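You operate a simulated robot arm through the tools that you are given. There is no shell and no other tool. Be economical: measure what you need, move in short steps, check, and stop when the job is done.

The job below is to be done with a simulated robot arm. You get a single attempt, and the scene is never put back.

JOB
Wipe up the puddle, then fill the open bottle to its FULL band through the funnel.
Fine: blue pad, purple funnel, the jug of green water; pad on the long drip tray, jug and funnel back where they stood; no more than a splash spilt. Set down upright: teal-handled jug.

It is judged by the outcome, as a careful person would: the job done as asked, and still so three seconds after it is handed in. It fails if anything else is knocked over, pushed out of place, dropped, spilled or broken.

ROBOT AND FRAMES
A 7-joint arm with a two-finger parallel gripper, fixed in place. Base frame: the origin is at the foot of the arm, x ahead of it, y to its left, z up; the work surface is at about z = 0.88. Lengths are in m, angles in rad, forces in N, time in s.
Its first joint turns from -2.304 to 2.304 rad. Payload 3.91 kg.
The TCP is the grasp point between the finger pads, 0.03 m short of the fingertips. In the tool frame z runs along the fingers and y along their closing line. Largest opening 0.11 m; finger width 0.02, thickness 0.01; the body of the gripper, 0.048 by 0.112 m, starts 0.055 m behind the TCP.
Orientation is told as [roll, pitch, yaw] about the base's x, y, z axes, in that order, counted from this pose: with the fingers straight down and closing along the base's y, the tool's x points along the base's -x, its y along +y and its z along -z.

CONTROLS
- The arm moves only by the tool play_rows. Its argument "motion" is one flat list of numbers, 7 for each row, row after row: the shift along the base's x, y, z in m, then the turn, a rotation vector about the base's x, y, z in rad, then the gripper command, from -1 (fully open) to 1 (shut), values between in proportion. In form: [tx, ty, tz, wx, wy, wz, claw, tx, ty, tz, wx, wy, wz, claw, ...]. A call has 1 to 8 rows; each row is the pose to reach, as a shift and turn from the pose commanded when the call began. A row lasts 0.2 s, in which the tool goes at most 0.05 m and 0.15 rad; a call with a longer step from one row to the next is refused whole, and so is a gripper value outside its range. Where a pose cannot be reached the arm comes as near as it can. A force on the tool above 60 N (or 10 N above the force at the start of the call, whichever is more), or a blocked arm, ends the call early, and 0.2 s more pass. The fingers move at their own pace (about 0.108 m/s each) and stop on an object; they squeeze with about 22 N. The grip force told is the motor's: it shows also when the fingers shut on nothing. Time passes only in rows, and 0.2 s behind the last, so rows that repeat a pose let the fingers close. The reply holds the time, the measured pose of the TCP, the force on the tool along the base axes, the opening and the grip force, in the units named above and with some noise, with the torque about the TCP (base axes, N m) and any sound that the robot's microphone picked up, and new pictures: "show" is both (left out), scene, wrist or none.
- Cameras (640 x 400 px; columns grow to the right, rows downward): "scene" is fixed at [0.2171, -0.5022, 1.4668]; the picture's right is [0.96, -0.27, 0.00], its down [-0.14, -0.51, -0.85] and it looks along [0.23, 0.82, -0.53] (base axes); focal length 334 px, centre (320, 200). "wrist" rides on the gripper at [0.072, 0.017, -0.103] in the tool frame; the picture's right is [-0.23, 0.97, 0.00], its down [-0.76, -0.18, -0.62] and it looks along [-0.61, -0.14, 0.78] (tool axes); focal length 222 px, centre (320, 200). There is no depth. A picture from a camera that has moved, and an enlarged one, comes with that camera's place and axes in the base frame and with its lens. The place of the scene camera against the robot may be out by one fixed shift of up to 0.012 m in any direction.
- close_up(camera, box): a new picture of the part [left, top, right, bottom] of that camera's present view, enlarged. No time passes.
- hand_in(): hands the job in; it is judged then, once.

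Go step by step. Nothing tells you positions but the pictures and the camera data: compare them with the known pose of the tool, close in by small moves and look again before you grip or let go. The budget is 120 turns and 200 pictures, counting those below and the enlarged ones. Unless the task says otherwise, let go and move clear before handing in, and close with one line.

The tools are called after ">>>" by a JSON object that holds its "api" and its "payload". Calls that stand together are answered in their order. play_rows: Moves the arm, as the interface text tells. Its arguments: {"type":"object","properties":{"motion":{"type":"array","items":{"type":"number"}},"show":{"type":"string","enum":["both","scene","wrist","none"]}},"required":["motion"]} The other tools are called the same way: close_up (camera, box) takes an enlarged picture of a part of a camera's view; hand_in () hands the job in.

At the start:

```text
clock: 0.0
ee_pos: [0.4472, 0.4288, 1.2589]
tool_rot: [0.001, -0.001, 0.0]
force: [-0.5, -0.2, -0.2]
torque: [-0.01, -0.02, -0.02]
opening: 0.1099
grasp_force: 0.1
```

scene: 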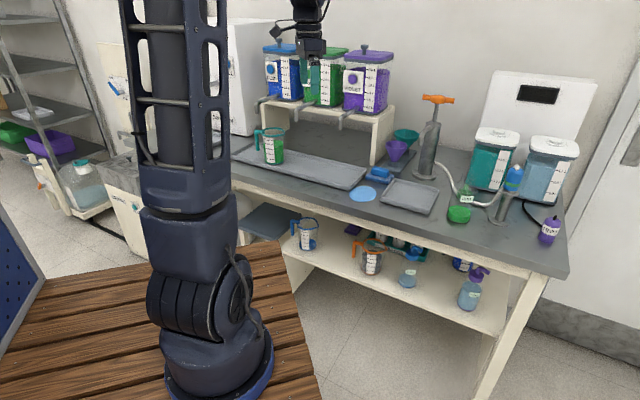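
wrist: 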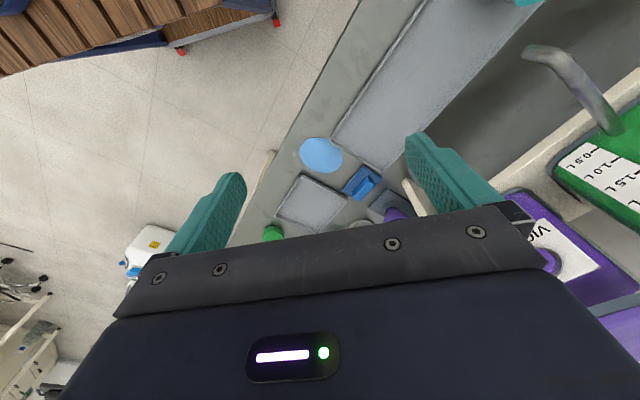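

I see the bench with a long drip tray, a teal-handled jug of green water on it, a blue puddle, a blue pad, a purple funnel on a stand, and bottles. I'll enlarge parts of the scene to identify them all.

>>> {"api": "close_up", "payload": {"camera": "scene", "box": [230, 110, 390, 210]}}

>>> {"api": "close_up", "payload": {"camera": "scene", "box": [340, 120, 480, 225]}}

>>> {"api": "close_up", "payload": {"camera": "scene", "box": [430, 120, 590, 250]}}

>>> {"api": "close_up", "payload": {"camera": "scene", "box": [280, 210, 500, 320]}}

```text
4.00 times, centred on (310, 160) of scene
camera zoom: at [0.2171, -0.5022, 1.4668], right [0.96, -0.27, 0.0], down [-0.14, -0.51, -0.85], along [0.23, 0.82, -0.53], focal length 1338 px, centre (360, 360)
```

zoom: 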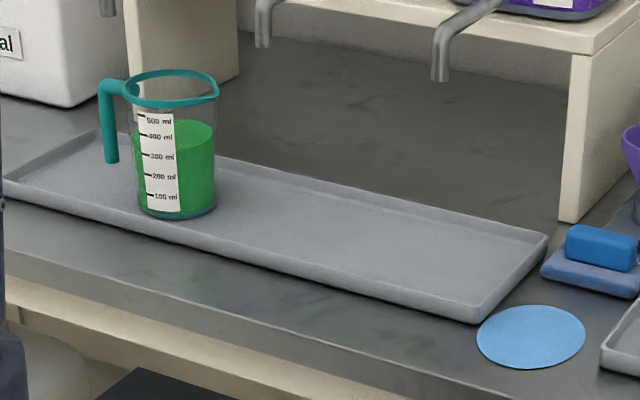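

```text
3.81 times, centred on (410, 172) of scene
camera zoom: at [0.2171, -0.5022, 1.4668], right [0.96, -0.27, 0.0], down [-0.14, -0.51, -0.85], along [0.23, 0.82, -0.53], focal length 1274 px, centre (-23, 305)
```

zoom: 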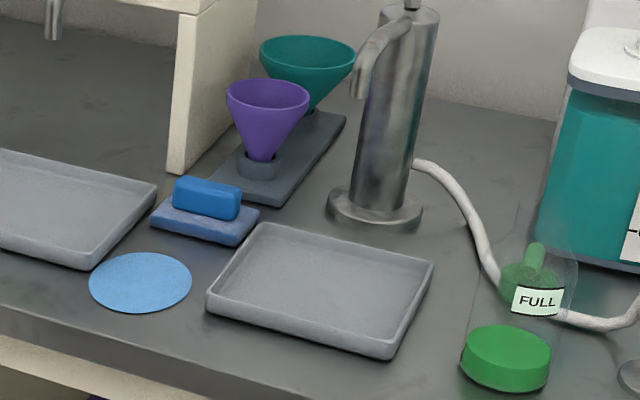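

```text
3.08 times, centred on (510, 185) of scene
camera zoom: at [0.2171, -0.5022, 1.4668], right [0.96, -0.27, 0.0], down [-0.14, -0.51, -0.85], along [0.23, 0.82, -0.53], focal length 1029 px, centre (-265, 246)
```

zoom: 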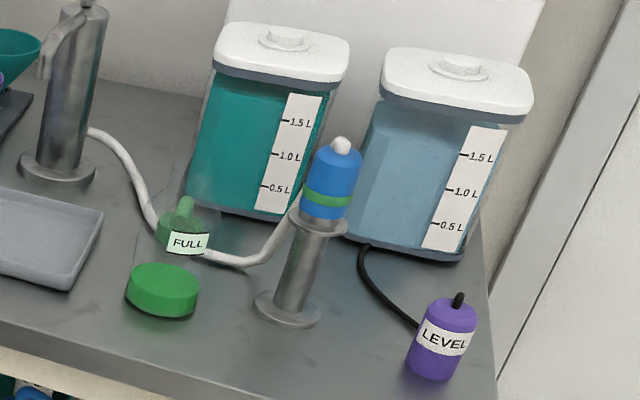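

```text
2.91 times, centred on (390, 265) of scene
camera zoom: at [0.2171, -0.5022, 1.4668], right [0.96, -0.27, 0.0], down [-0.14, -0.51, -0.85], along [0.23, 0.82, -0.53], focal length 973 px, centre (116, 11)
```

zoom: 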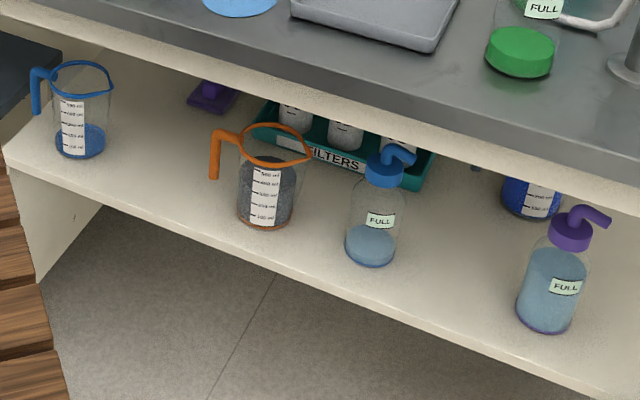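

The puddle is near (0.62, 0.40), the pad near (0.71, 0.47), and the purple funnel near (0.80, 0.53) in its holder. The jug is near (0.37, 0.71) and the open bottle near (0.85, 0.19). I'll look more closely at the pad and bottle.

>>> {"api": "close_up", "payload": {"camera": "wrist", "box": [260, 120, 420, 220]}}

>>> {"api": "close_up", "payload": {"camera": "scene", "box": [435, 165, 515, 230]}}

>>> {"api": "close_up", "payload": {"camera": "scene", "box": [360, 120, 430, 190]}}

```text
4.00 times, centred on (340, 170) of wrist
camera zoom: at [0.375, 0.4472, 1.3629], right [0.23, 0.97, 0.0], down [0.76, -0.18, 0.62], along [0.61, -0.14, -0.78], focal length 888 px, centre (240, 320)
```

zoom: 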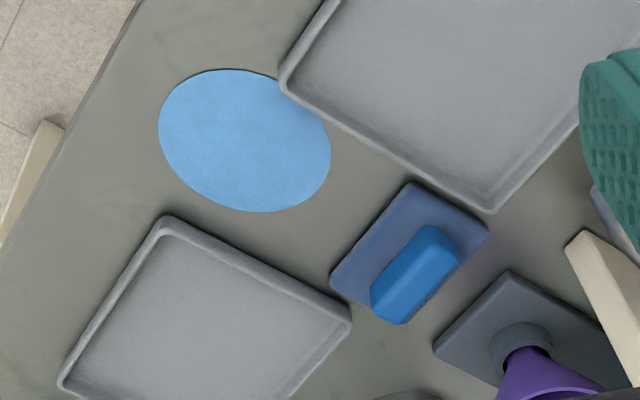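

```text
6.15 times, centred on (475, 198) of scene
camera zoom: at [0.2171, -0.5022, 1.4668], right [0.96, -0.27, 0.0], down [-0.14, -0.51, -0.85], along [0.23, 0.82, -0.53], focal length 2058 px, centre (-634, 215)
```

zoom: 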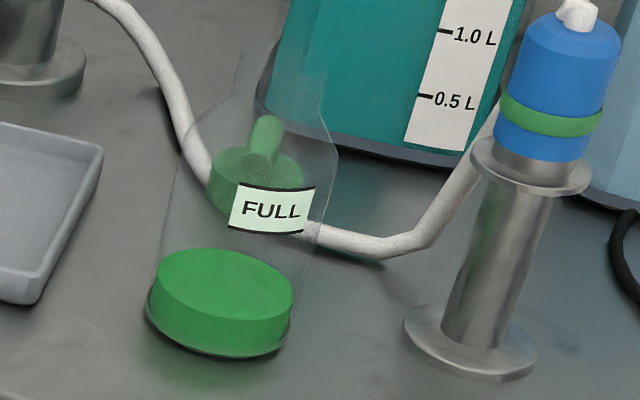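

```text
5.71 times, centred on (395, 155) of scene
camera zoom: at [0.2171, -0.5022, 1.4668], right [0.96, -0.27, 0.0], down [-0.14, -0.51, -0.85], along [0.23, 0.82, -0.53], focal length 1911 px, centre (-109, 457)
```

zoom: 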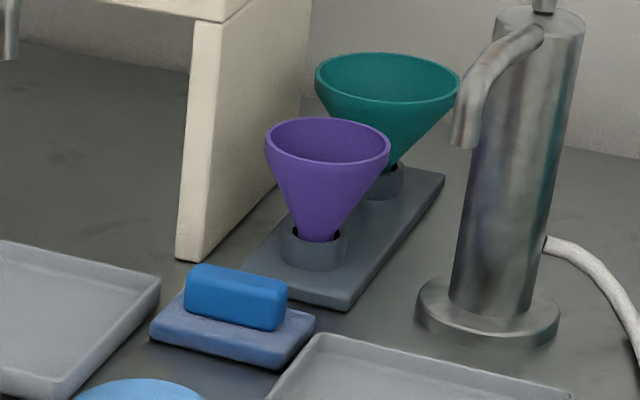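

The pad is a rectangle aligned with the bench diagonal at about 134°, with a grip block on top. I'll move above it, turn so the fingers close across the block, and check with the wrist view.

>>> {"api": "play_rows", "payload": {"motion": [0.034, 0.002, -0.02, 0, 0, -0.1, -0.3, 0.068, 0.004, -0.04, 0, 0, -0.2, -0.3, 0.102, 0.008, -0.065, 0, 0, -0.3, -0.3, 0.136, 0.014, -0.09, 0, 0, -0.4, -0.3, 0.17, 0.022, -0.115, 0, 0, -0.5, -0.3, 0.204, 0.032, -0.14, 0, 0, -0.6, -0.3, 0.238, 0.042, -0.165, 0, 0, -0.7, -0.3, 0.268, 0.05, -0.19, 0, 0, -0.8, -0.3]}}

```text
clock: 1.8
ee_pos: [0.7137, 0.4793, 1.0694]
tool_rot: [0.0, -0.001, -0.799]
force: [-0.8, 0.5, 1.7]
torque: [0.02, -0.05, 0.01]
opening: 0.0714
grasp_force: 0.0
camera wrist: at [0.6758, 0.5442, 1.1737], right [0.86, 0.52, 0.0], down [0.4, -0.67, 0.62], along [0.32, -0.53, -0.78], focal length 222 px, centre (320, 200)
```

scene: 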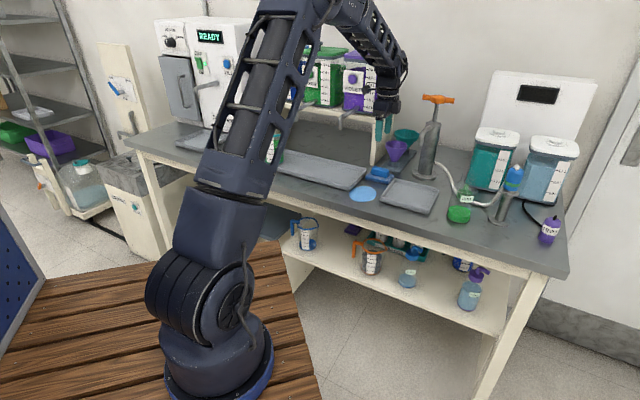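
wrist: 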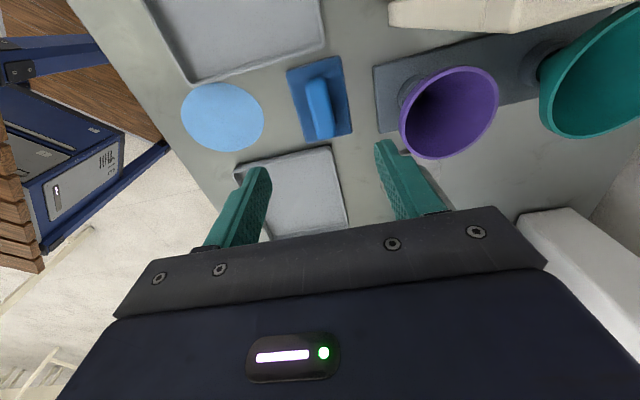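

The TCP is right above the block and aligned with it. I'll descend most of the way and look again.

>>> {"api": "play_rows", "payload": {"motion": [0, 0.001, -0.04, 0, 0, 0, -0.3, 0, 0.001, -0.08, 0, 0, 0, -0.3, 0, 0.001, -0.115, 0, 0, 0, -0.3, 0, 0.001, -0.13, 0, 0, 0, -0.3]}}

```text
clock: 2.8
ee_pos: [0.7156, 0.4788, 0.9405]
tool_rot: [0.001, -0.001, -0.8]
force: [-0.5, -0.2, 0.3]
torque: [0.0, -0.01, -0.01]
opening: 0.0716
grasp_force: 0.1
camera wrist: at [0.6765, 0.5432, 1.0438], right [0.86, 0.52, 0.0], down [0.4, -0.67, 0.62], along [0.32, -0.53, -0.78], focal length 222 px, centre (320, 200)
```

scene: 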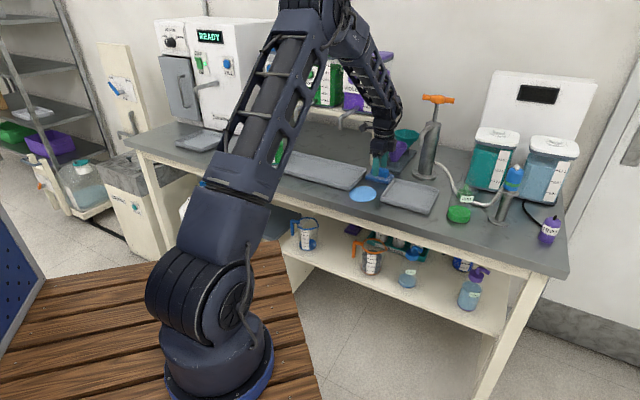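
wrist: 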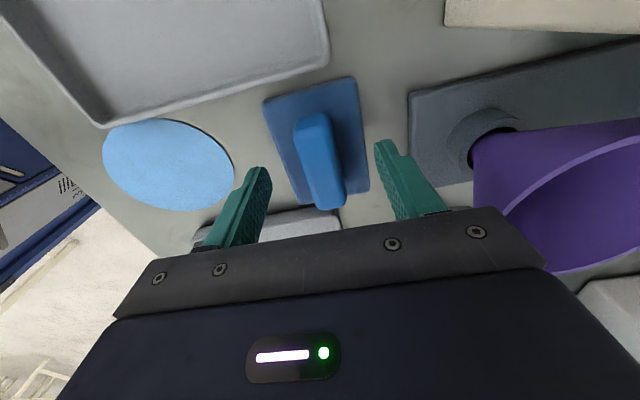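

Aligned; I'll lower a bit more, watching force.

>>> {"api": "play_rows", "payload": {"motion": [-0.001, 0.001, -0.008, 0, 0, 0, -0.3, -0.001, 0.001, -0.014, 0, 0, 0, -0.3], "show": "wrist"}}

>>> {"api": "close_up", "payload": {"camera": "scene", "box": [350, 130, 430, 190]}}

```text
clock: 3.4
ee_pos: [0.7141, 0.4811, 0.9249]
tool_rot: [-0.001, 0.0, -0.802]
force: [0.0, -0.5, 0.9]
torque: [0.01, 0.01, 0.01]
opening: 0.0717
grasp_force: 0.0
camera wrist: at [0.6759, 0.5459, 1.0292], right [0.86, 0.52, 0.0], down [0.4, -0.67, 0.62], along [0.32, -0.53, -0.78], focal length 222 px, centre (320, 200)
```

wrist: 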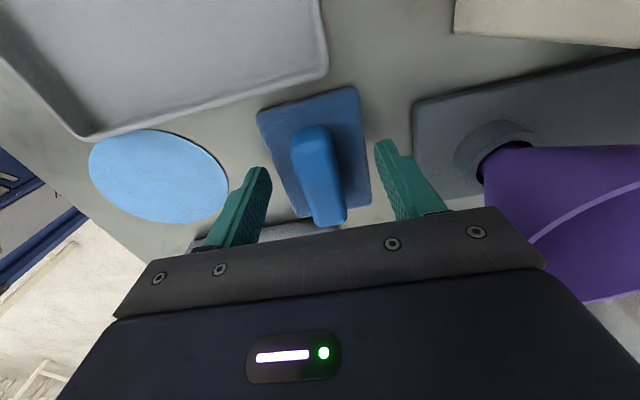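

```text
6.67 times, centred on (390, 160) of scene
camera zoom: at [0.2171, -0.5022, 1.4668], right [0.96, -0.27, 0.0], down [-0.14, -0.51, -0.85], along [0.23, 0.82, -0.53], focal length 2230 px, centre (-147, 467)
```

zoom: 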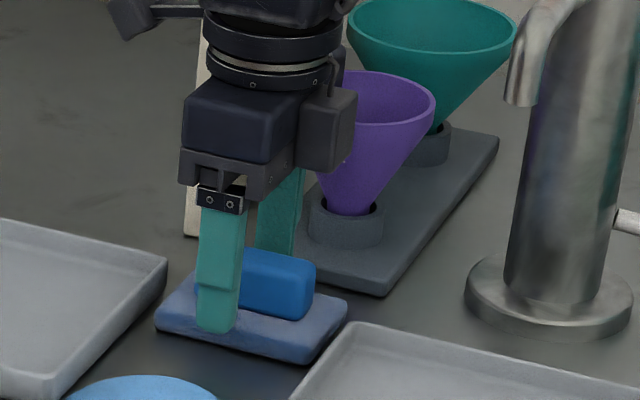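

The fingers straddle the block well, so I'll close on it and lift slightly.

>>> {"api": "play_rows", "payload": {"motion": [0, 0, 0, 0, 0, 0, 0.3, 0, 0, 0, 0, 0, 0, 1, 0, 0, 0, 0, 0, 0, 1, 0, 0, 0.02, 0, 0, 0, 1, 0, 0, 0.04, 0, 0, 0, 1]}}

```text
clock: 4.6
ee_pos: [0.7161, 0.4808, 0.9647]
tool_rot: [-0.002, 0.0, -0.8]
force: [0.0, -0.2, -1.0]
torque: [-0.02, -0.02, -0.02]
opening: 0.0235
grasp_force: 21.9
camera wrist: at [0.6763, 0.5462, 1.0685], right [0.86, 0.52, 0.0], down [0.4, -0.67, 0.62], along [0.32, -0.53, -0.78], focal length 222 px, centre (320, 200)
```

scene: 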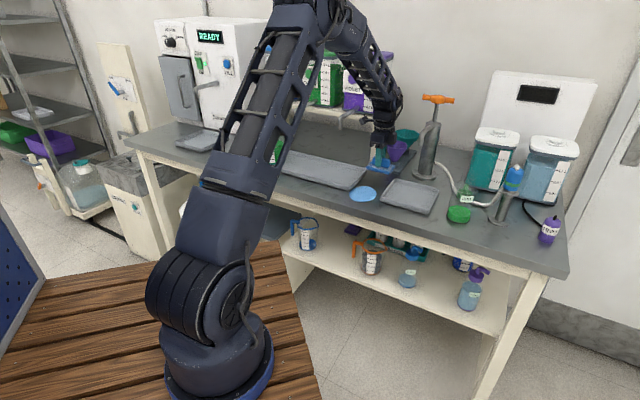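
wrist: 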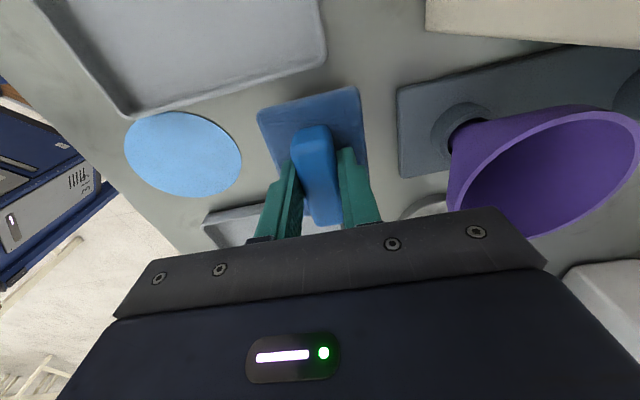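

The pad is held with the block pinched at 23 mm. The puddle is centred near (0.62, 0.396) in the gap between the trays, so I'll lower the pad and sweep across it along the gap.

>>> {"api": "play_rows", "payload": {"motion": [-0.036, -0.0275, 0, 0, 0, 0, 1, -0.0503, -0.0415, -0.02, 0, 0, 0, 1, -0.0503, -0.0415, -0.0405, 0, 0, 0, 1, -0.0753, -0.066, -0.041, 0, 0, 0, 1, -0.1003, -0.0905, -0.041, 0, 0, 0, 1, -0.1253, -0.115, -0.041, 0, 0, 0, 1, -0.0897, -0.0871, -0.041, 0, 0, 0, 1, -0.0575, -0.0556, -0.041, 0, 0, 0, 1]}}

```text
clock: 6.4
ee_pos: [0.6563, 0.4272, 0.9249]
tool_rot: [0.0, -0.001, -0.8]
force: [0.7, 0.4, -0.7]
torque: [0.0, -0.01, -0.01]
opening: 0.0231
grasp_force: 21.6
camera wrist: at [0.6181, 0.4923, 1.0279], right [0.86, 0.52, 0.0], down [0.4, -0.67, 0.62], along [0.32, -0.54, -0.78], focal length 222 px, centre (320, 200)
```

scene: 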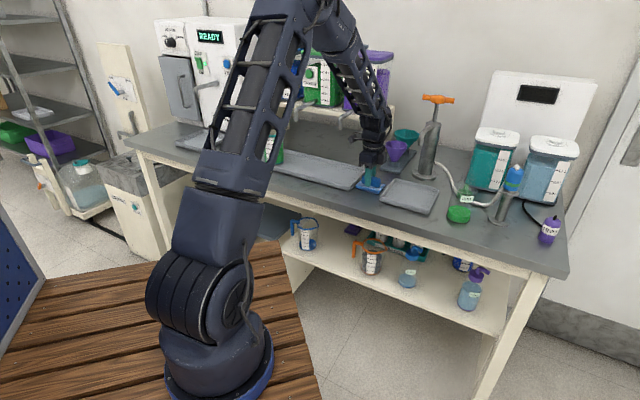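
wrist: 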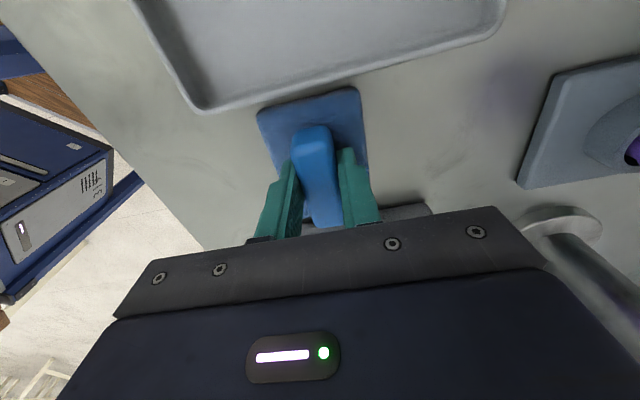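

The visible part of the puddle is gone. I'll make one more pass on slightly different lines, then lift and inspect.

>>> {"api": "play_rows", "payload": {"motion": [-0.0377, -0.0258, 0, 0, 0, 0, 1, -0.0699, -0.0573, 0, 0, 0, 0, 1, -0.0628, -0.0645, 0, 0, 0, 0, 1, -0.0321, -0.0315, 0, 0, 0, 0, 1, 0, 0, 0, 0, 0, 0, 1, 0, 0, 0.04, 0, 0, 0, 1, 0.03, 0.03, 0.08, 0, 0, 0, 1]}}

>>> {"api": "close_up", "payload": {"camera": "scene", "box": [320, 150, 460, 230]}}

```text
refused: row 7 steps farther than a row can; nothing moved
```

```text
4.57 times, centred on (390, 190) of scene
camera zoom: at [0.2171, -0.5022, 1.4668], right [0.96, -0.27, 0.0], down [-0.14, -0.51, -0.85], along [0.23, 0.82, -0.53], focal length 1529 px, centre (0, 246)
```

zoom: 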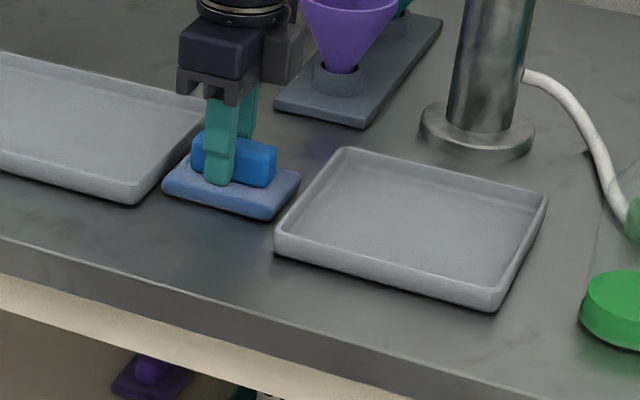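

Puddle clear so far; repeating the extra pass with an allowed lift step.

>>> {"api": "play_rows", "payload": {"motion": [-0.0377, -0.0258, 0, 0, 0, 0, 1, -0.0699, -0.0573, 0, 0, 0, 0, 1, -0.0628, -0.0645, 0, 0, 0, 0, 1, -0.0321, -0.0315, 0, 0, 0, 0, 1, 0, 0, 0, 0, 0, 0, 1, 0, 0, 0.04, 0, 0, 0, 1, 0.02, 0.02, 0.075, 0, 0, 0, 1]}}

>>> {"api": "close_up", "payload": {"camera": "scene", "box": [320, 150, 460, 230]}}

```text
clock: 8.0
ee_pos: [0.6739, 0.4448, 0.9976]
tool_rot: [-0.001, 0.001, -0.8]
force: [0.0, -0.3, -1.2]
torque: [-0.03, -0.02, 0.0]
opening: 0.0238
grasp_force: 21.9
camera wrist: at [0.6355, 0.5104, 1.1015], right [0.86, 0.52, 0.0], down [0.4, -0.67, 0.62], along [0.32, -0.53, -0.78], focal length 222 px, centre (320, 200)
```

scene: 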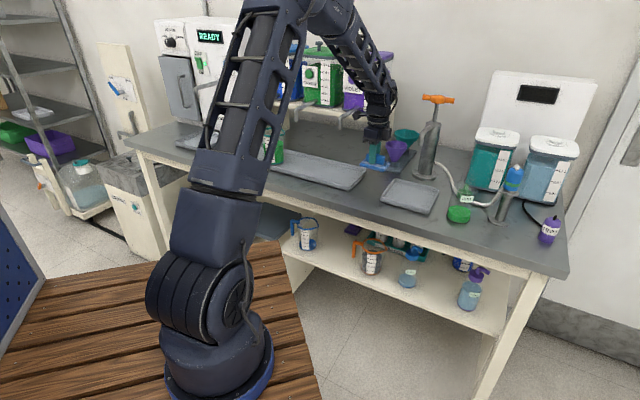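
wrist: 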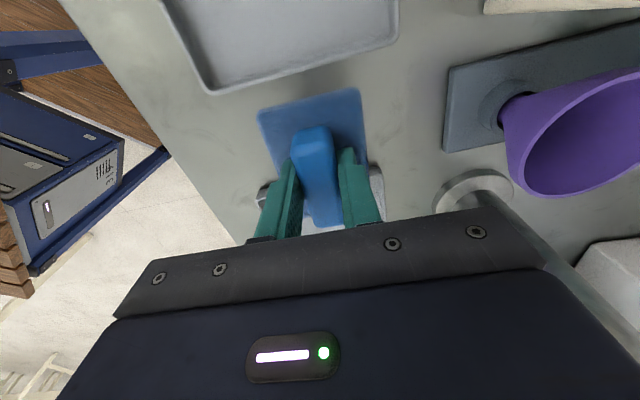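

```text
4.57 times, centred on (390, 190) of scene
camera zoom: at [0.2171, -0.5022, 1.4668], right [0.96, -0.27, 0.0], down [-0.14, -0.51, -0.85], along [0.23, 0.82, -0.53], focal length 1529 px, centre (0, 246)
```

zoom: 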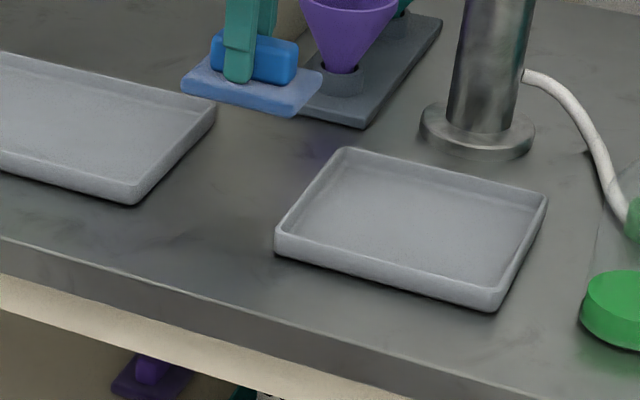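

The bench is clean. I'll set the pad on the long tray between the green and violet taps, carrying it past in front of the taps and turning 90° so the camera stays clear.

>>> {"api": "play_rows", "payload": {"motion": [-0.0321, -0.0315, 0, 0, 0, 0.14, 1, -0.0643, -0.063, 0, 0, 0, 0.28, 1, -0.0958, -0.0309, 0, 0, 0, 0.42, 1, -0.1273, 0.0012, 0, 0, 0, 0.56, 1, -0.1588, 0.0333, 0, 0, 0, 0.7, 1, -0.1903, 0.0654, 0, 0, 0, 0.84, 1, -0.2218, 0.0975, 0, 0, 0, 0.98, 1, -0.2218, 0.0975, 0, 0, 0, 1.12, 1]}}

```text
clock: 9.8
ee_pos: [0.4546, 0.544, 0.9969]
tool_rot: [-0.001, 0.001, 0.322]
force: [0.3, -0.2, -0.6]
torque: [0.05, 0.03, -0.01]
opening: 0.0234
grasp_force: 21.8
camera wrist: at [0.3809, 0.5385, 1.1019], right [-0.09, 1.0, 0.0], down [0.78, 0.07, 0.62], along [0.62, 0.06, -0.78], focal length 222 px, centre (320, 200)
```

scene: 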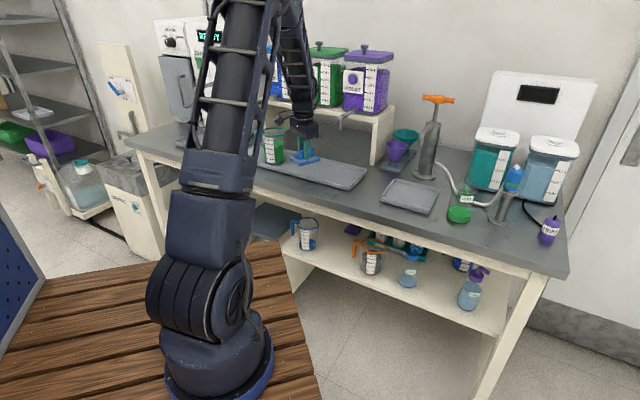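
wrist: 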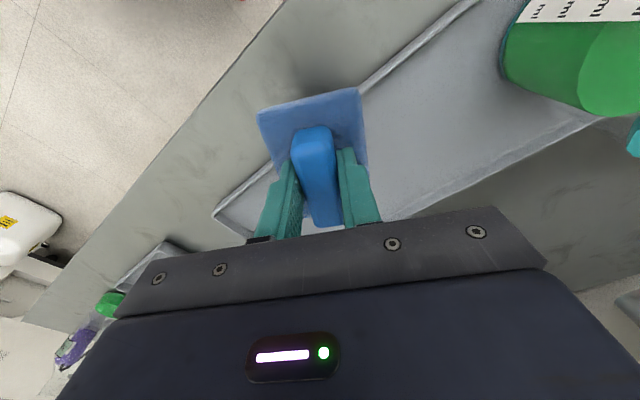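

I'll finish the turn and move in over the middle of the tray.

>>> {"api": "play_rows", "payload": {"motion": [0, 0, 0, 0, 0, 0.15, 1, 0.0286, 0.028, 0, 0, 0, 0.3, 1, 0.0571, 0.056, -0.01, 0, 0, 0.45, 1, 0.0571, 0.056, -0.045, 0, 0, 0.45, 1]}}

>>> {"api": "close_up", "payload": {"camera": "scene", "box": [240, 100, 380, 200]}}

```text
clock: 10.8
ee_pos: [0.5123, 0.5987, 0.9552]
tool_rot: [0.0, -0.003, 0.771]
force: [-0.2, -0.7, 0.3]
torque: [0.01, -0.06, 0.01]
opening: 0.0236
grasp_force: 22.8
camera wrist: at [0.4496, 0.5612, 1.059], right [-0.52, 0.86, 0.0], down [0.67, 0.4, 0.62], along [0.53, 0.32, -0.78], focal length 222 px, centre (320, 200)
```

scene: 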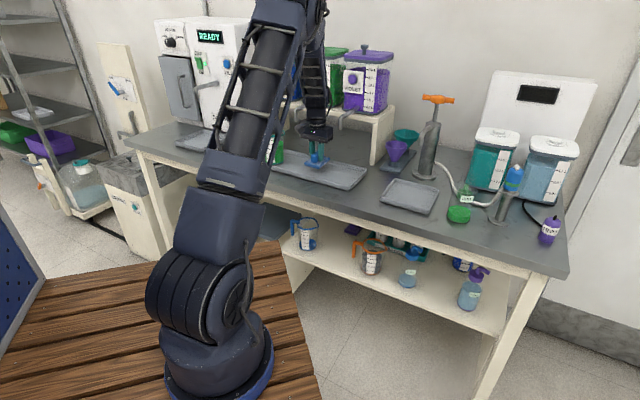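
wrist: 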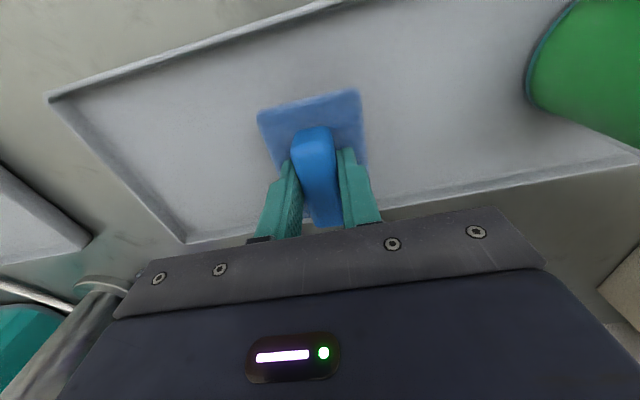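

```text
4.00 times, centred on (310, 150) of scene
camera zoom: at [0.2171, -0.5022, 1.4668], right [0.96, -0.27, 0.0], down [-0.14, -0.51, -0.85], along [0.23, 0.82, -0.53], focal length 1338 px, centre (360, 400)
```

zoom: 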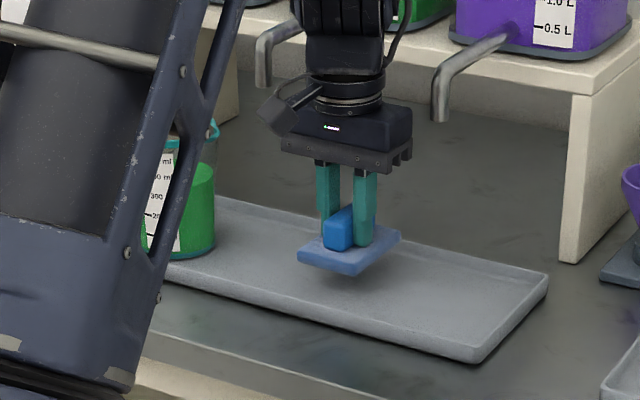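

The pad is centred in the tray, hovering about 2 cm up. I'll lower gently and check force.

>>> {"api": "play_rows", "payload": {"motion": [0, 0, -0.012, 0, 0, 0, 1, 0, 0, -0.018, 0, 0, 0, 1, 0, 0, -0.022, 0, 0, 0, 1], "show": "none"}}

>>> {"api": "close_up", "payload": {"camera": "scene", "box": [280, 120, 360, 200]}}

```text
clock: 11.6
ee_pos: [0.5132, 0.5996, 0.9322]
tool_rot: [0.0, -0.001, 0.77]
force: [-0.5, 1.2, -1.1]
torque: [0.03, -0.01, -0.01]
opening: 0.0235
grasp_force: 21.5
```

```text
5.00 times, centred on (320, 160) of scene
camera zoom: at [0.2171, -0.5022, 1.4668], right [0.96, -0.27, 0.0], down [-0.14, -0.51, -0.85], along [0.23, 0.82, -0.53], focal length 1672 px, centre (320, 400)
```

zoom: 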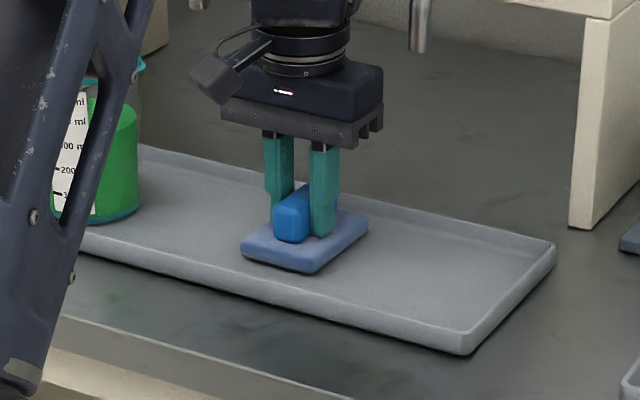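

>>> {"api": "play_rows", "payload": {"motion": [0, 0, -0.002, 0, 0, 0, 1, 0, 0, -0.003, 0, 0, 0, 1], "show": "none"}}

```text
clock: 12.2
ee_pos: [0.5123, 0.5986, 0.9286]
tool_rot: [0.001, 0.0, 0.768]
force: [0.8, -0.9, 1.1]
torque: [-0.07, 0.01, 0.04]
opening: 0.0233
grasp_force: 22.0
```

>>> {"api": "play_rows", "payload": {"motion": [0, 0, -0.001, 0, 0, 0, 1, 0, 0, -0.002, 0, 0, 0, 1], "show": "none"}}

>>> {"api": "close_up", "payload": {"camera": "scene", "box": [295, 150, 345, 180]}}

```text
clock: 12.8
ee_pos: [0.5132, 0.5988, 0.9281]
tool_rot: [0.001, -0.002, 0.77]
force: [-1.1, -7.0, 22.1]
torque: [-0.4, 0.23, 0.02]
opening: 0.0235
grasp_force: 22.2
```

```text
12.80 times, centred on (320, 165) of scene
camera zoom: at [0.2171, -0.5022, 1.4668], right [0.96, -0.27, 0.0], down [-0.14, -0.51, -0.85], along [0.23, 0.82, -0.53], focal length 4282 px, centre (320, 648)
```

zoom: 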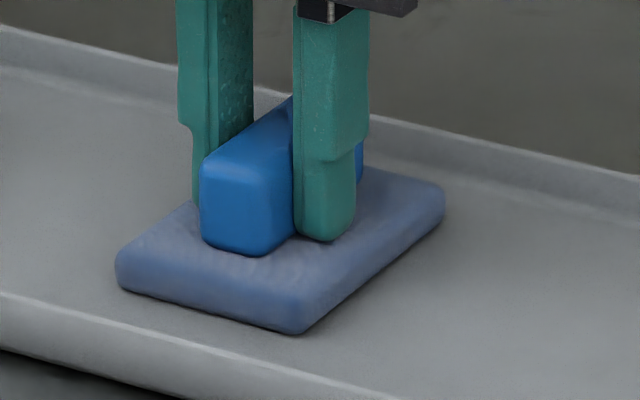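

Contact is made, so I'll ease off, release and back out straight up, then toward the front.

>>> {"api": "play_rows", "payload": {"motion": [0, 0, 0.002, 0, 0, 0, 1, 0, 0, 0.002, 0, 0, 0, 0.3, 0, 0, 0.002, 0, 0, 0, 0.2, 0, 0, 0.04, 0, 0, 0, 0.2, 0, 0, 0.07, 0, 0, 0, 0.2, -0.0286, -0.028, 0.09, 0, 0, 0, 0.2, -0.0571, -0.056, 0.12, 0, 0, 0, 0.2]}}

>>> {"api": "close_up", "payload": {"camera": "wrist", "box": [220, 0, 640, 240]}}

```text
clock: 14.4
ee_pos: [0.4552, 0.5434, 1.0463]
tool_rot: [0.0, 0.0, 0.77]
force: [-0.2, 0.4, -0.7]
torque: [0.0, 0.03, 0.02]
opening: 0.0441
grasp_force: 0.1
camera wrist: at [0.3914, 0.5062, 1.1502], right [-0.52, 0.86, 0.0], down [0.67, 0.4, 0.62], along [0.53, 0.32, -0.78], focal length 222 px, centre (320, 200)
```

scene: 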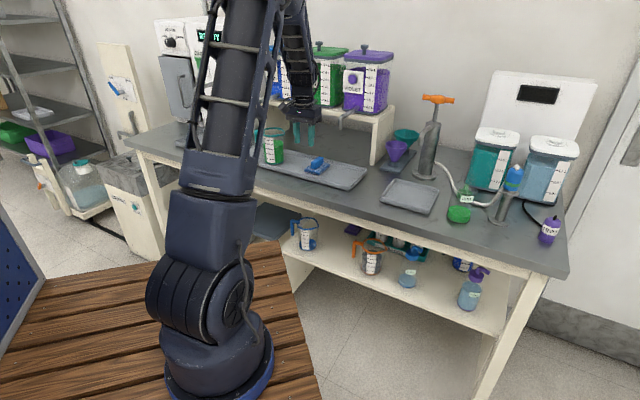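
wrist: 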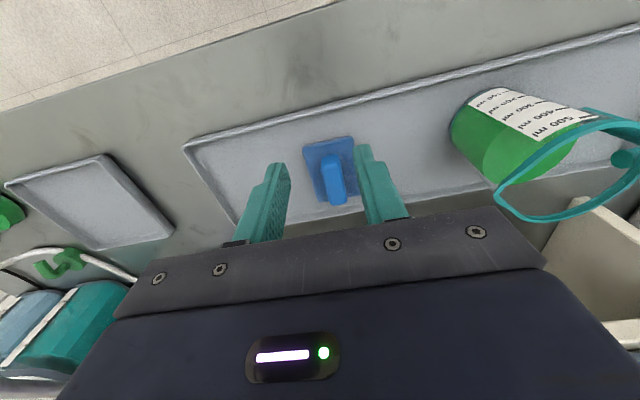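

```text
1.52 times, centred on (430, 120) of wrist
camera zoom: at [0.3914, 0.5062, 1.1502], right [-0.52, 0.86, 0.0], down [0.67, 0.4, 0.62], along [0.53, 0.32, -0.78], focal length 338 px, centre (152, 322)
```

zoom: 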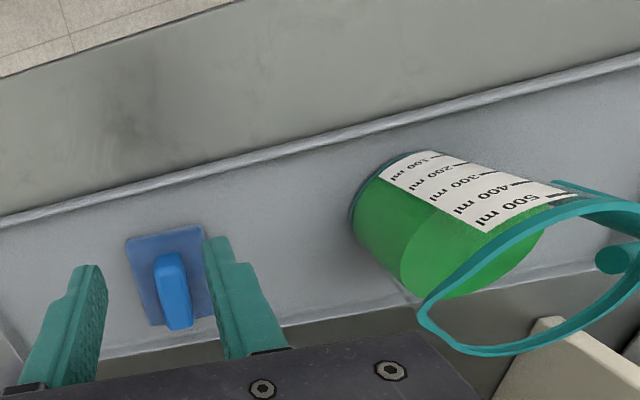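

The pad now sits on the long tray. Next I'll travel in front of the taps toward the funnel, turning so the fingers will close along x, clear of the shelf leg and the teal funnel.

>>> {"api": "play_rows", "payload": {"motion": [0.0308, -0.0314, 0.015, 0, 0, 0.1, 0, 0.0616, -0.0628, 0.03, 0, 0, 0.2, -0.3, 0.0924, -0.0942, 0.045, 0, 0, 0.3, -0.6, 0.1232, -0.1256, 0.06, 0, 0, 0.4, -0.8, 0.154, -0.157, 0.06, 0, 0, 0.5, -0.8, 0.185, -0.127, 0.06, 0, 0, 0.6, -0.8, 0.216, -0.096, 0.06, 0, 0, 0.7, -0.8, 0.247, -0.066, 0.06, 0, 0, 0.75, -0.8]}}

```text
clock: 16.2
ee_pos: [0.7032, 0.4758, 1.108]
tool_rot: [0.001, -0.002, 1.521]
force: [0.6, 0.7, 1.4]
torque: [0.02, -0.03, 0.03]
opening: 0.0991
grasp_force: 0.0
camera wrist: at [0.6825, 0.4061, 1.2117], right [-0.96, 0.27, 0.0], down [0.21, 0.75, 0.62], along [0.17, 0.6, -0.78], focal length 222 px, centre (320, 200)
```

scene: 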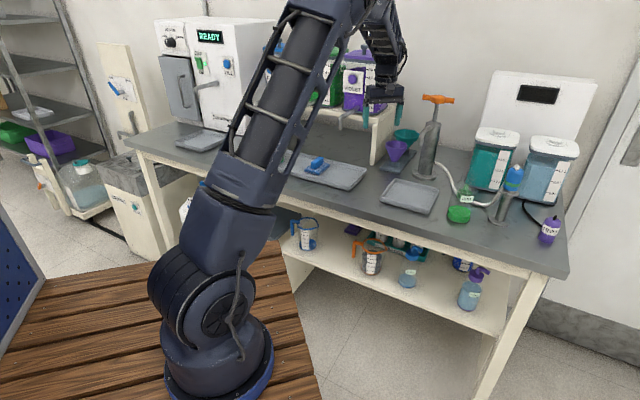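
wrist: 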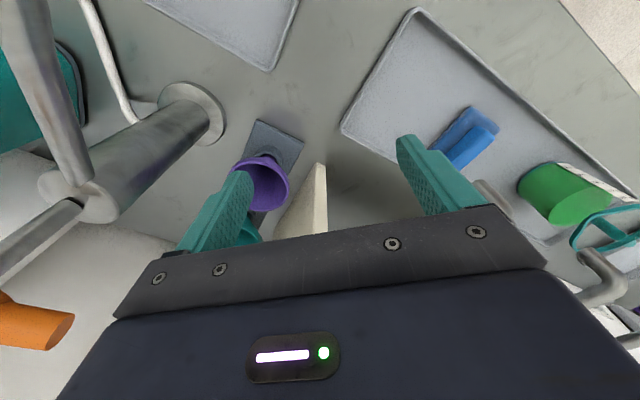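

>>> {"api": "close_up", "payload": {"camera": "wrist", "box": [200, 100, 360, 250]}}

>>> {"api": "close_up", "payload": {"camera": "scene", "box": [350, 70, 480, 190]}}

```text
2.67 times, centred on (280, 175) of wrist
camera zoom: at [0.6825, 0.4061, 1.2117], right [-0.96, 0.27, 0.0], down [0.21, 0.75, 0.62], along [0.17, 0.6, -0.78], focal length 592 px, centre (427, 267)
```

zoom: 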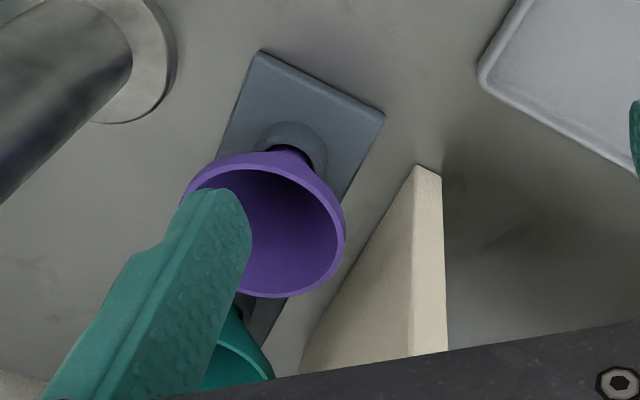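

```text
3.33 times, centred on (415, 130) of scene
camera zoom: at [0.2171, -0.5022, 1.4668], right [0.96, -0.27, 0.0], down [-0.14, -0.51, -0.85], along [0.23, 0.82, -0.53], focal length 1115 px, centre (3, 433)
```

zoom: 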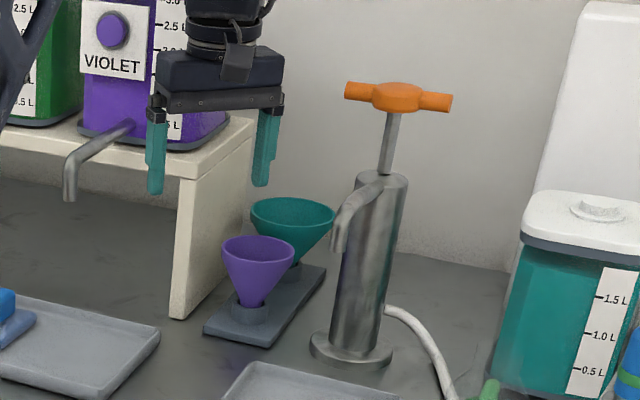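

The funnel rim centre is near (0.799, 0.537, 0.984) with a diameter of about 0.078. I'll move above it with clear margins to the shelf leg and look again.

>>> {"api": "play_rows", "payload": {"motion": [0.032, 0.02, 0, 0, 0, 0, -0.8, 0.064, 0.04, 0, 0, 0, 0, -0.8, 0.096, 0.061, 0, 0, 0, 0, -0.8, 0.096, 0.061, -0.03, 0, 0, 0, -0.8, 0.096, 0.061, -0.05, 0, 0, 0, -0.8]}}

>>> {"api": "close_up", "payload": {"camera": "scene", "box": [350, 70, 480, 190]}}

```text
clock: 17.4
ee_pos: [0.7994, 0.5387, 1.0576]
tool_rot: [-0.001, -0.001, 1.52]
force: [-0.2, -0.3, -0.6]
torque: [-0.03, 0.01, 0.02]
opening: 0.0989
grasp_force: 0.1
camera wrist: at [0.7787, 0.468, 1.1613], right [-0.96, 0.28, 0.0], down [0.22, 0.75, 0.62], along [0.17, 0.6, -0.78], focal length 222 px, centre (320, 200)
```

scene: 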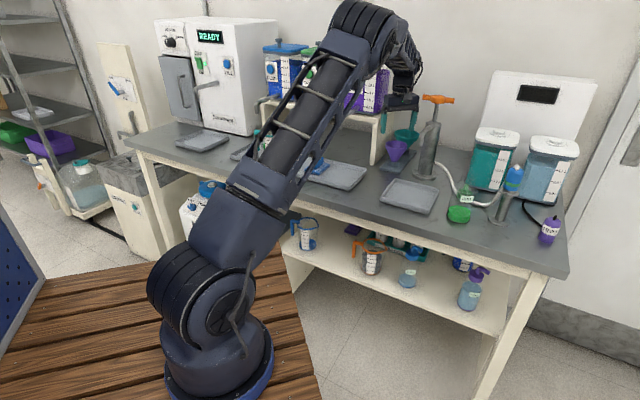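
wrist: 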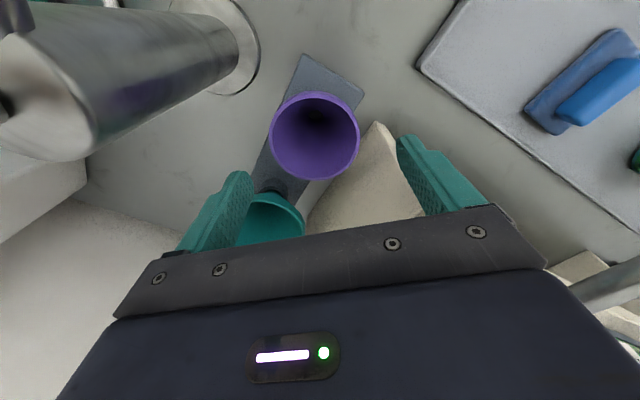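

```text
3.33 times, centred on (415, 130) of scene
camera zoom: at [0.2171, -0.5022, 1.4668], right [0.96, -0.27, 0.0], down [-0.14, -0.51, -0.85], along [0.23, 0.82, -0.53], focal length 1115 px, centre (3, 433)
```

zoom: 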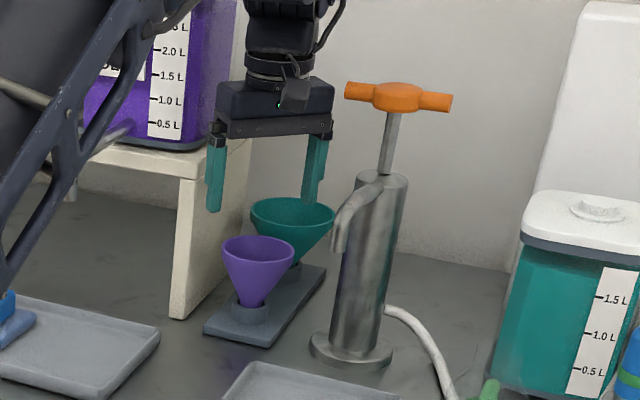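

The hand is centred over the rim. I'll descend straight down to rim height.

>>> {"api": "play_rows", "payload": {"motion": [0.002, -0.001, -0.03, 0, 0, 0, -0.8, 0.002, -0.001, -0.055, 0, 0, 0, -0.8, 0.002, -0.001, -0.078, 0, 0, 0, -0.8]}}

>>> {"api": "close_up", "payload": {"camera": "scene", "box": [360, 90, 440, 190]}}

```text
clock: 18.2
ee_pos: [0.7994, 0.5371, 0.9789]
tool_rot: [0.001, -0.001, 1.521]
force: [-0.2, -0.4, 0.2]
torque: [-0.03, -0.02, 0.01]
opening: 0.099
grasp_force: 0.0
camera wrist: at [0.7787, 0.467, 1.0832], right [-0.96, 0.28, 0.0], down [0.22, 0.75, 0.62], along [0.17, 0.6, -0.78], focal length 222 px, centre (320, 200)
```

scene: 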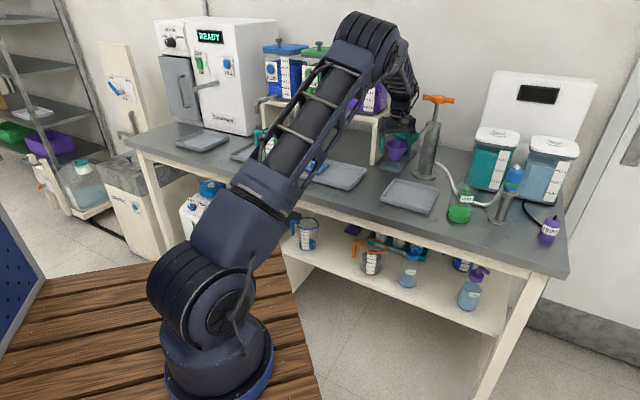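
wrist: 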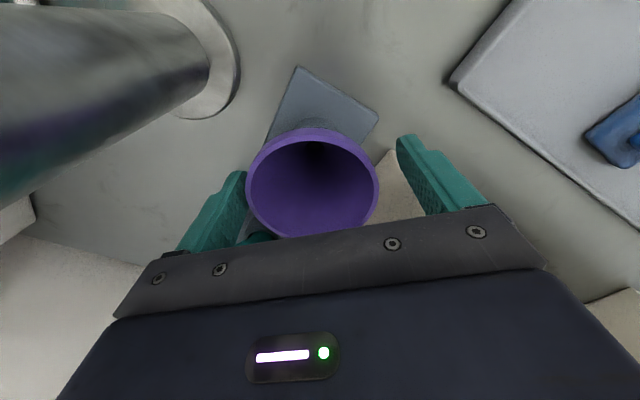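

```text
4.00 times, centred on (400, 140) of scene
camera zoom: at [0.2171, -0.5022, 1.4668], right [0.96, -0.27, 0.0], down [-0.14, -0.51, -0.85], along [0.23, 0.82, -0.53], focal length 1338 px, centre (0, 440)
```

zoom: 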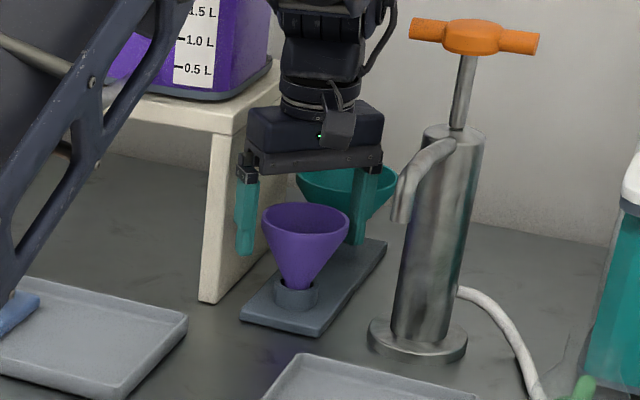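

The fingers straddle the rim at the right height. I'll nudge into centre and close.

>>> {"api": "play_rows", "payload": {"motion": [0.002, -0.003, 0, 0, 0, 0, -0.8, 0.002, -0.003, 0, 0, 0, 0, -0.3, 0.002, -0.003, 0, 0, 0, 0, 0.2, 0.002, -0.003, 0, 0, 0, 0, 0.6, 0.002, -0.003, 0, 0, 0, 0, 0.6]}}

>>> {"api": "close_up", "payload": {"camera": "scene", "box": [360, 90, 440, 190]}}

```text
clock: 19.4
ee_pos: [0.8016, 0.5347, 0.9805]
tool_rot: [0.001, 0.001, 1.52]
force: [0.6, 0.5, 0.5]
torque: [-0.02, 0.03, 0.02]
opening: 0.0778
grasp_force: 22.2
camera wrist: at [0.7812, 0.464, 1.083], right [-0.96, 0.28, 0.0], down [0.22, 0.75, 0.62], along [0.17, 0.6, -0.78], focal length 222 px, centre (320, 200)
```

scene: 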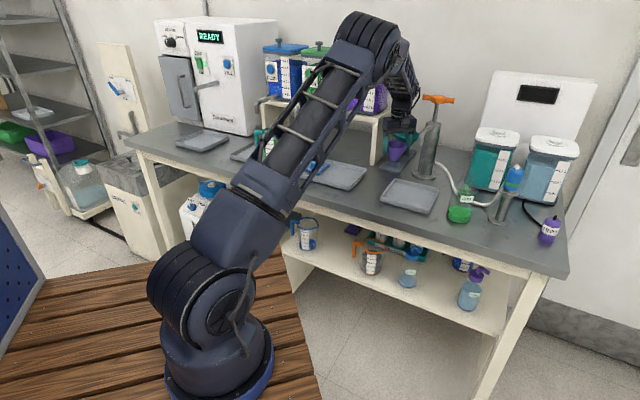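
wrist: 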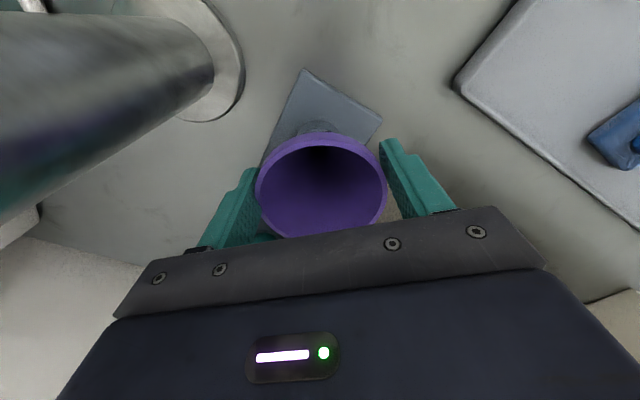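

```text
4.00 times, centred on (400, 140) of scene
camera zoom: at [0.2171, -0.5022, 1.4668], right [0.96, -0.27, 0.0], down [-0.14, -0.51, -0.85], along [0.23, 0.82, -0.53], focal length 1338 px, centre (0, 440)
```

zoom: 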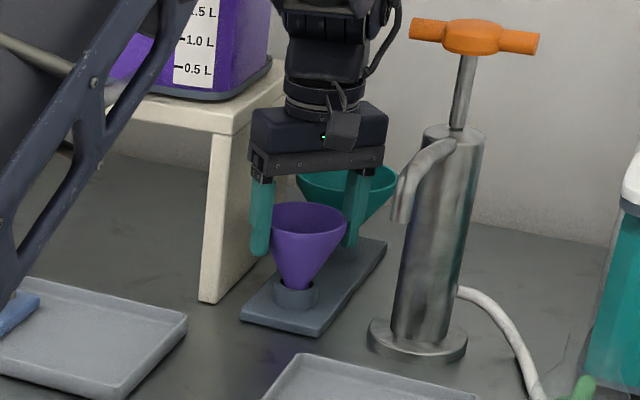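

The rim is gripped at 78 mm. I'll lift straight up slowly and check the funnel stays level.

>>> {"api": "play_rows", "payload": {"motion": [0, 0, 0.02, 0, 0, 0, 0.8, 0, 0, 0.05, 0, 0, 0, 0.8, 0, 0, 0.08, 0, 0, 0, 0.8, 0, 0, 0.12, 0, 0, 0, 0.8]}}

>>> {"api": "close_up", "payload": {"camera": "scene", "box": [360, 70, 440, 190]}}

```text
clock: 20.4
ee_pos: [0.8006, 0.5368, 1.1001]
tool_rot: [0.001, -0.003, 1.52]
force: [0.0, 0.5, -0.7]
torque: [-0.02, 0.01, 0.01]
opening: 0.0775
grasp_force: 21.9
camera wrist: at [0.7816, 0.466, 1.2049], right [-0.96, 0.28, 0.0], down [0.22, 0.75, 0.62], along [0.17, 0.6, -0.78], focal length 222 px, centre (320, 200)
```

scene: 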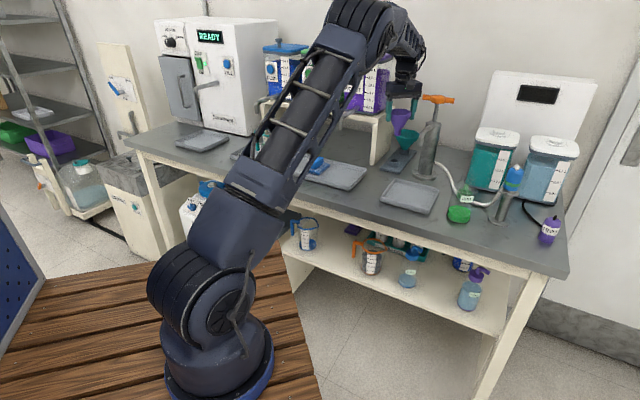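
wrist: 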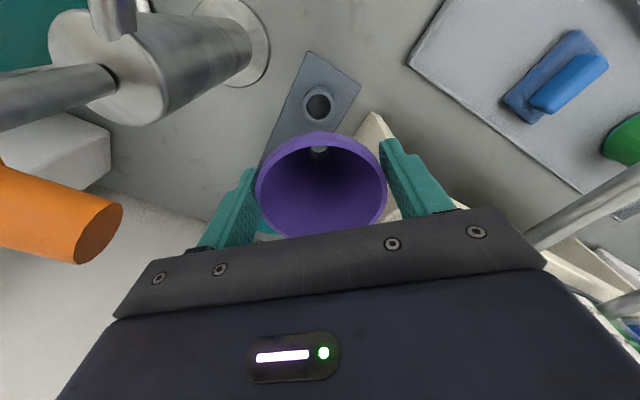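

```text
3.33 times, centred on (400, 130) of scene
camera zoom: at [0.2171, -0.5022, 1.4668], right [0.96, -0.27, 0.0], down [-0.14, -0.51, -0.85], along [0.23, 0.82, -0.53], focal length 1115 px, centre (53, 433)
```

zoom: 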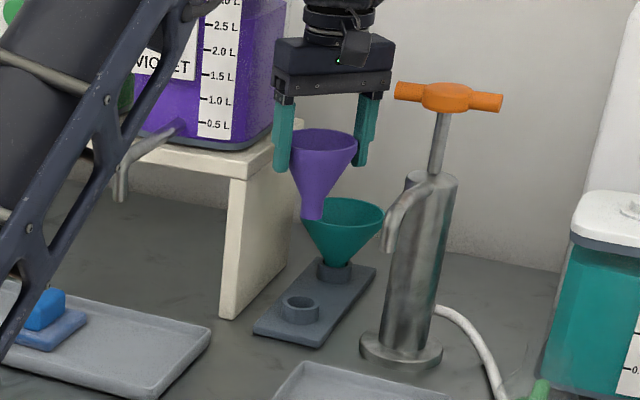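

The funnel hangs upright and the stand hole is empty. I'll carry it in front of the hand pump and toward the bottle, turning the hand so its narrow side faces the dispenser post.

>>> {"api": "play_rows", "payload": {"motion": [-0.0307, -0.0301, 0.012, 0, 0, -0.125, 0.8, -0.0614, -0.0602, 0.024, 0, 0, -0.25, 0.8, -0.0921, -0.0903, 0.036, 0, 0, -0.375, 0.8, -0.1228, -0.1204, 0.048, 0, 0, -0.5, 0.8, -0.1535, -0.1505, 0.06, 0, 0, -0.625, 0.8, -0.125, -0.1796, 0.06, 0, 0, -0.75, 0.8, -0.0965, -0.2087, 0.06, 0, 0, -0.875, 0.8, -0.068, -0.2378, 0.06, 0, 0, -1.0, 0.8]}}

```text
clock: 22.2
ee_pos: [0.7331, 0.2987, 1.1605]
tool_rot: [-0.001, 0.001, 0.52]
force: [-0.4, 0.2, -0.4]
torque: [-0.03, -0.03, -0.03]
opening: 0.0773
grasp_force: 22.2
camera wrist: at [0.6623, 0.278, 1.2637], right [-0.29, 0.96, 0.0], down [0.75, 0.22, 0.62], along [0.6, 0.18, -0.78], focal length 222 px, centre (320, 200)
```

scene: 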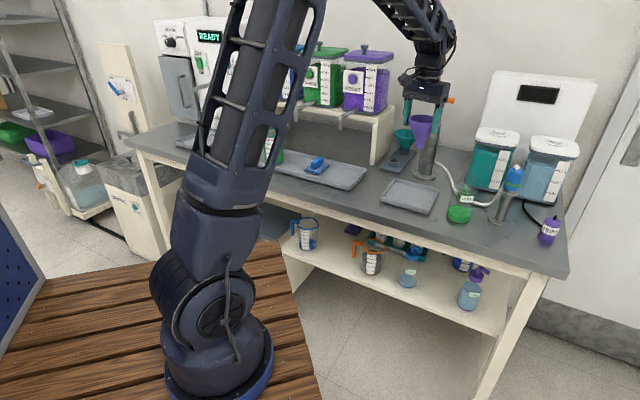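
wrist: 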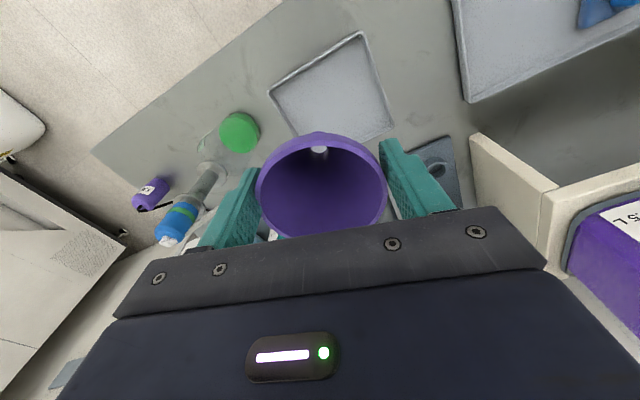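

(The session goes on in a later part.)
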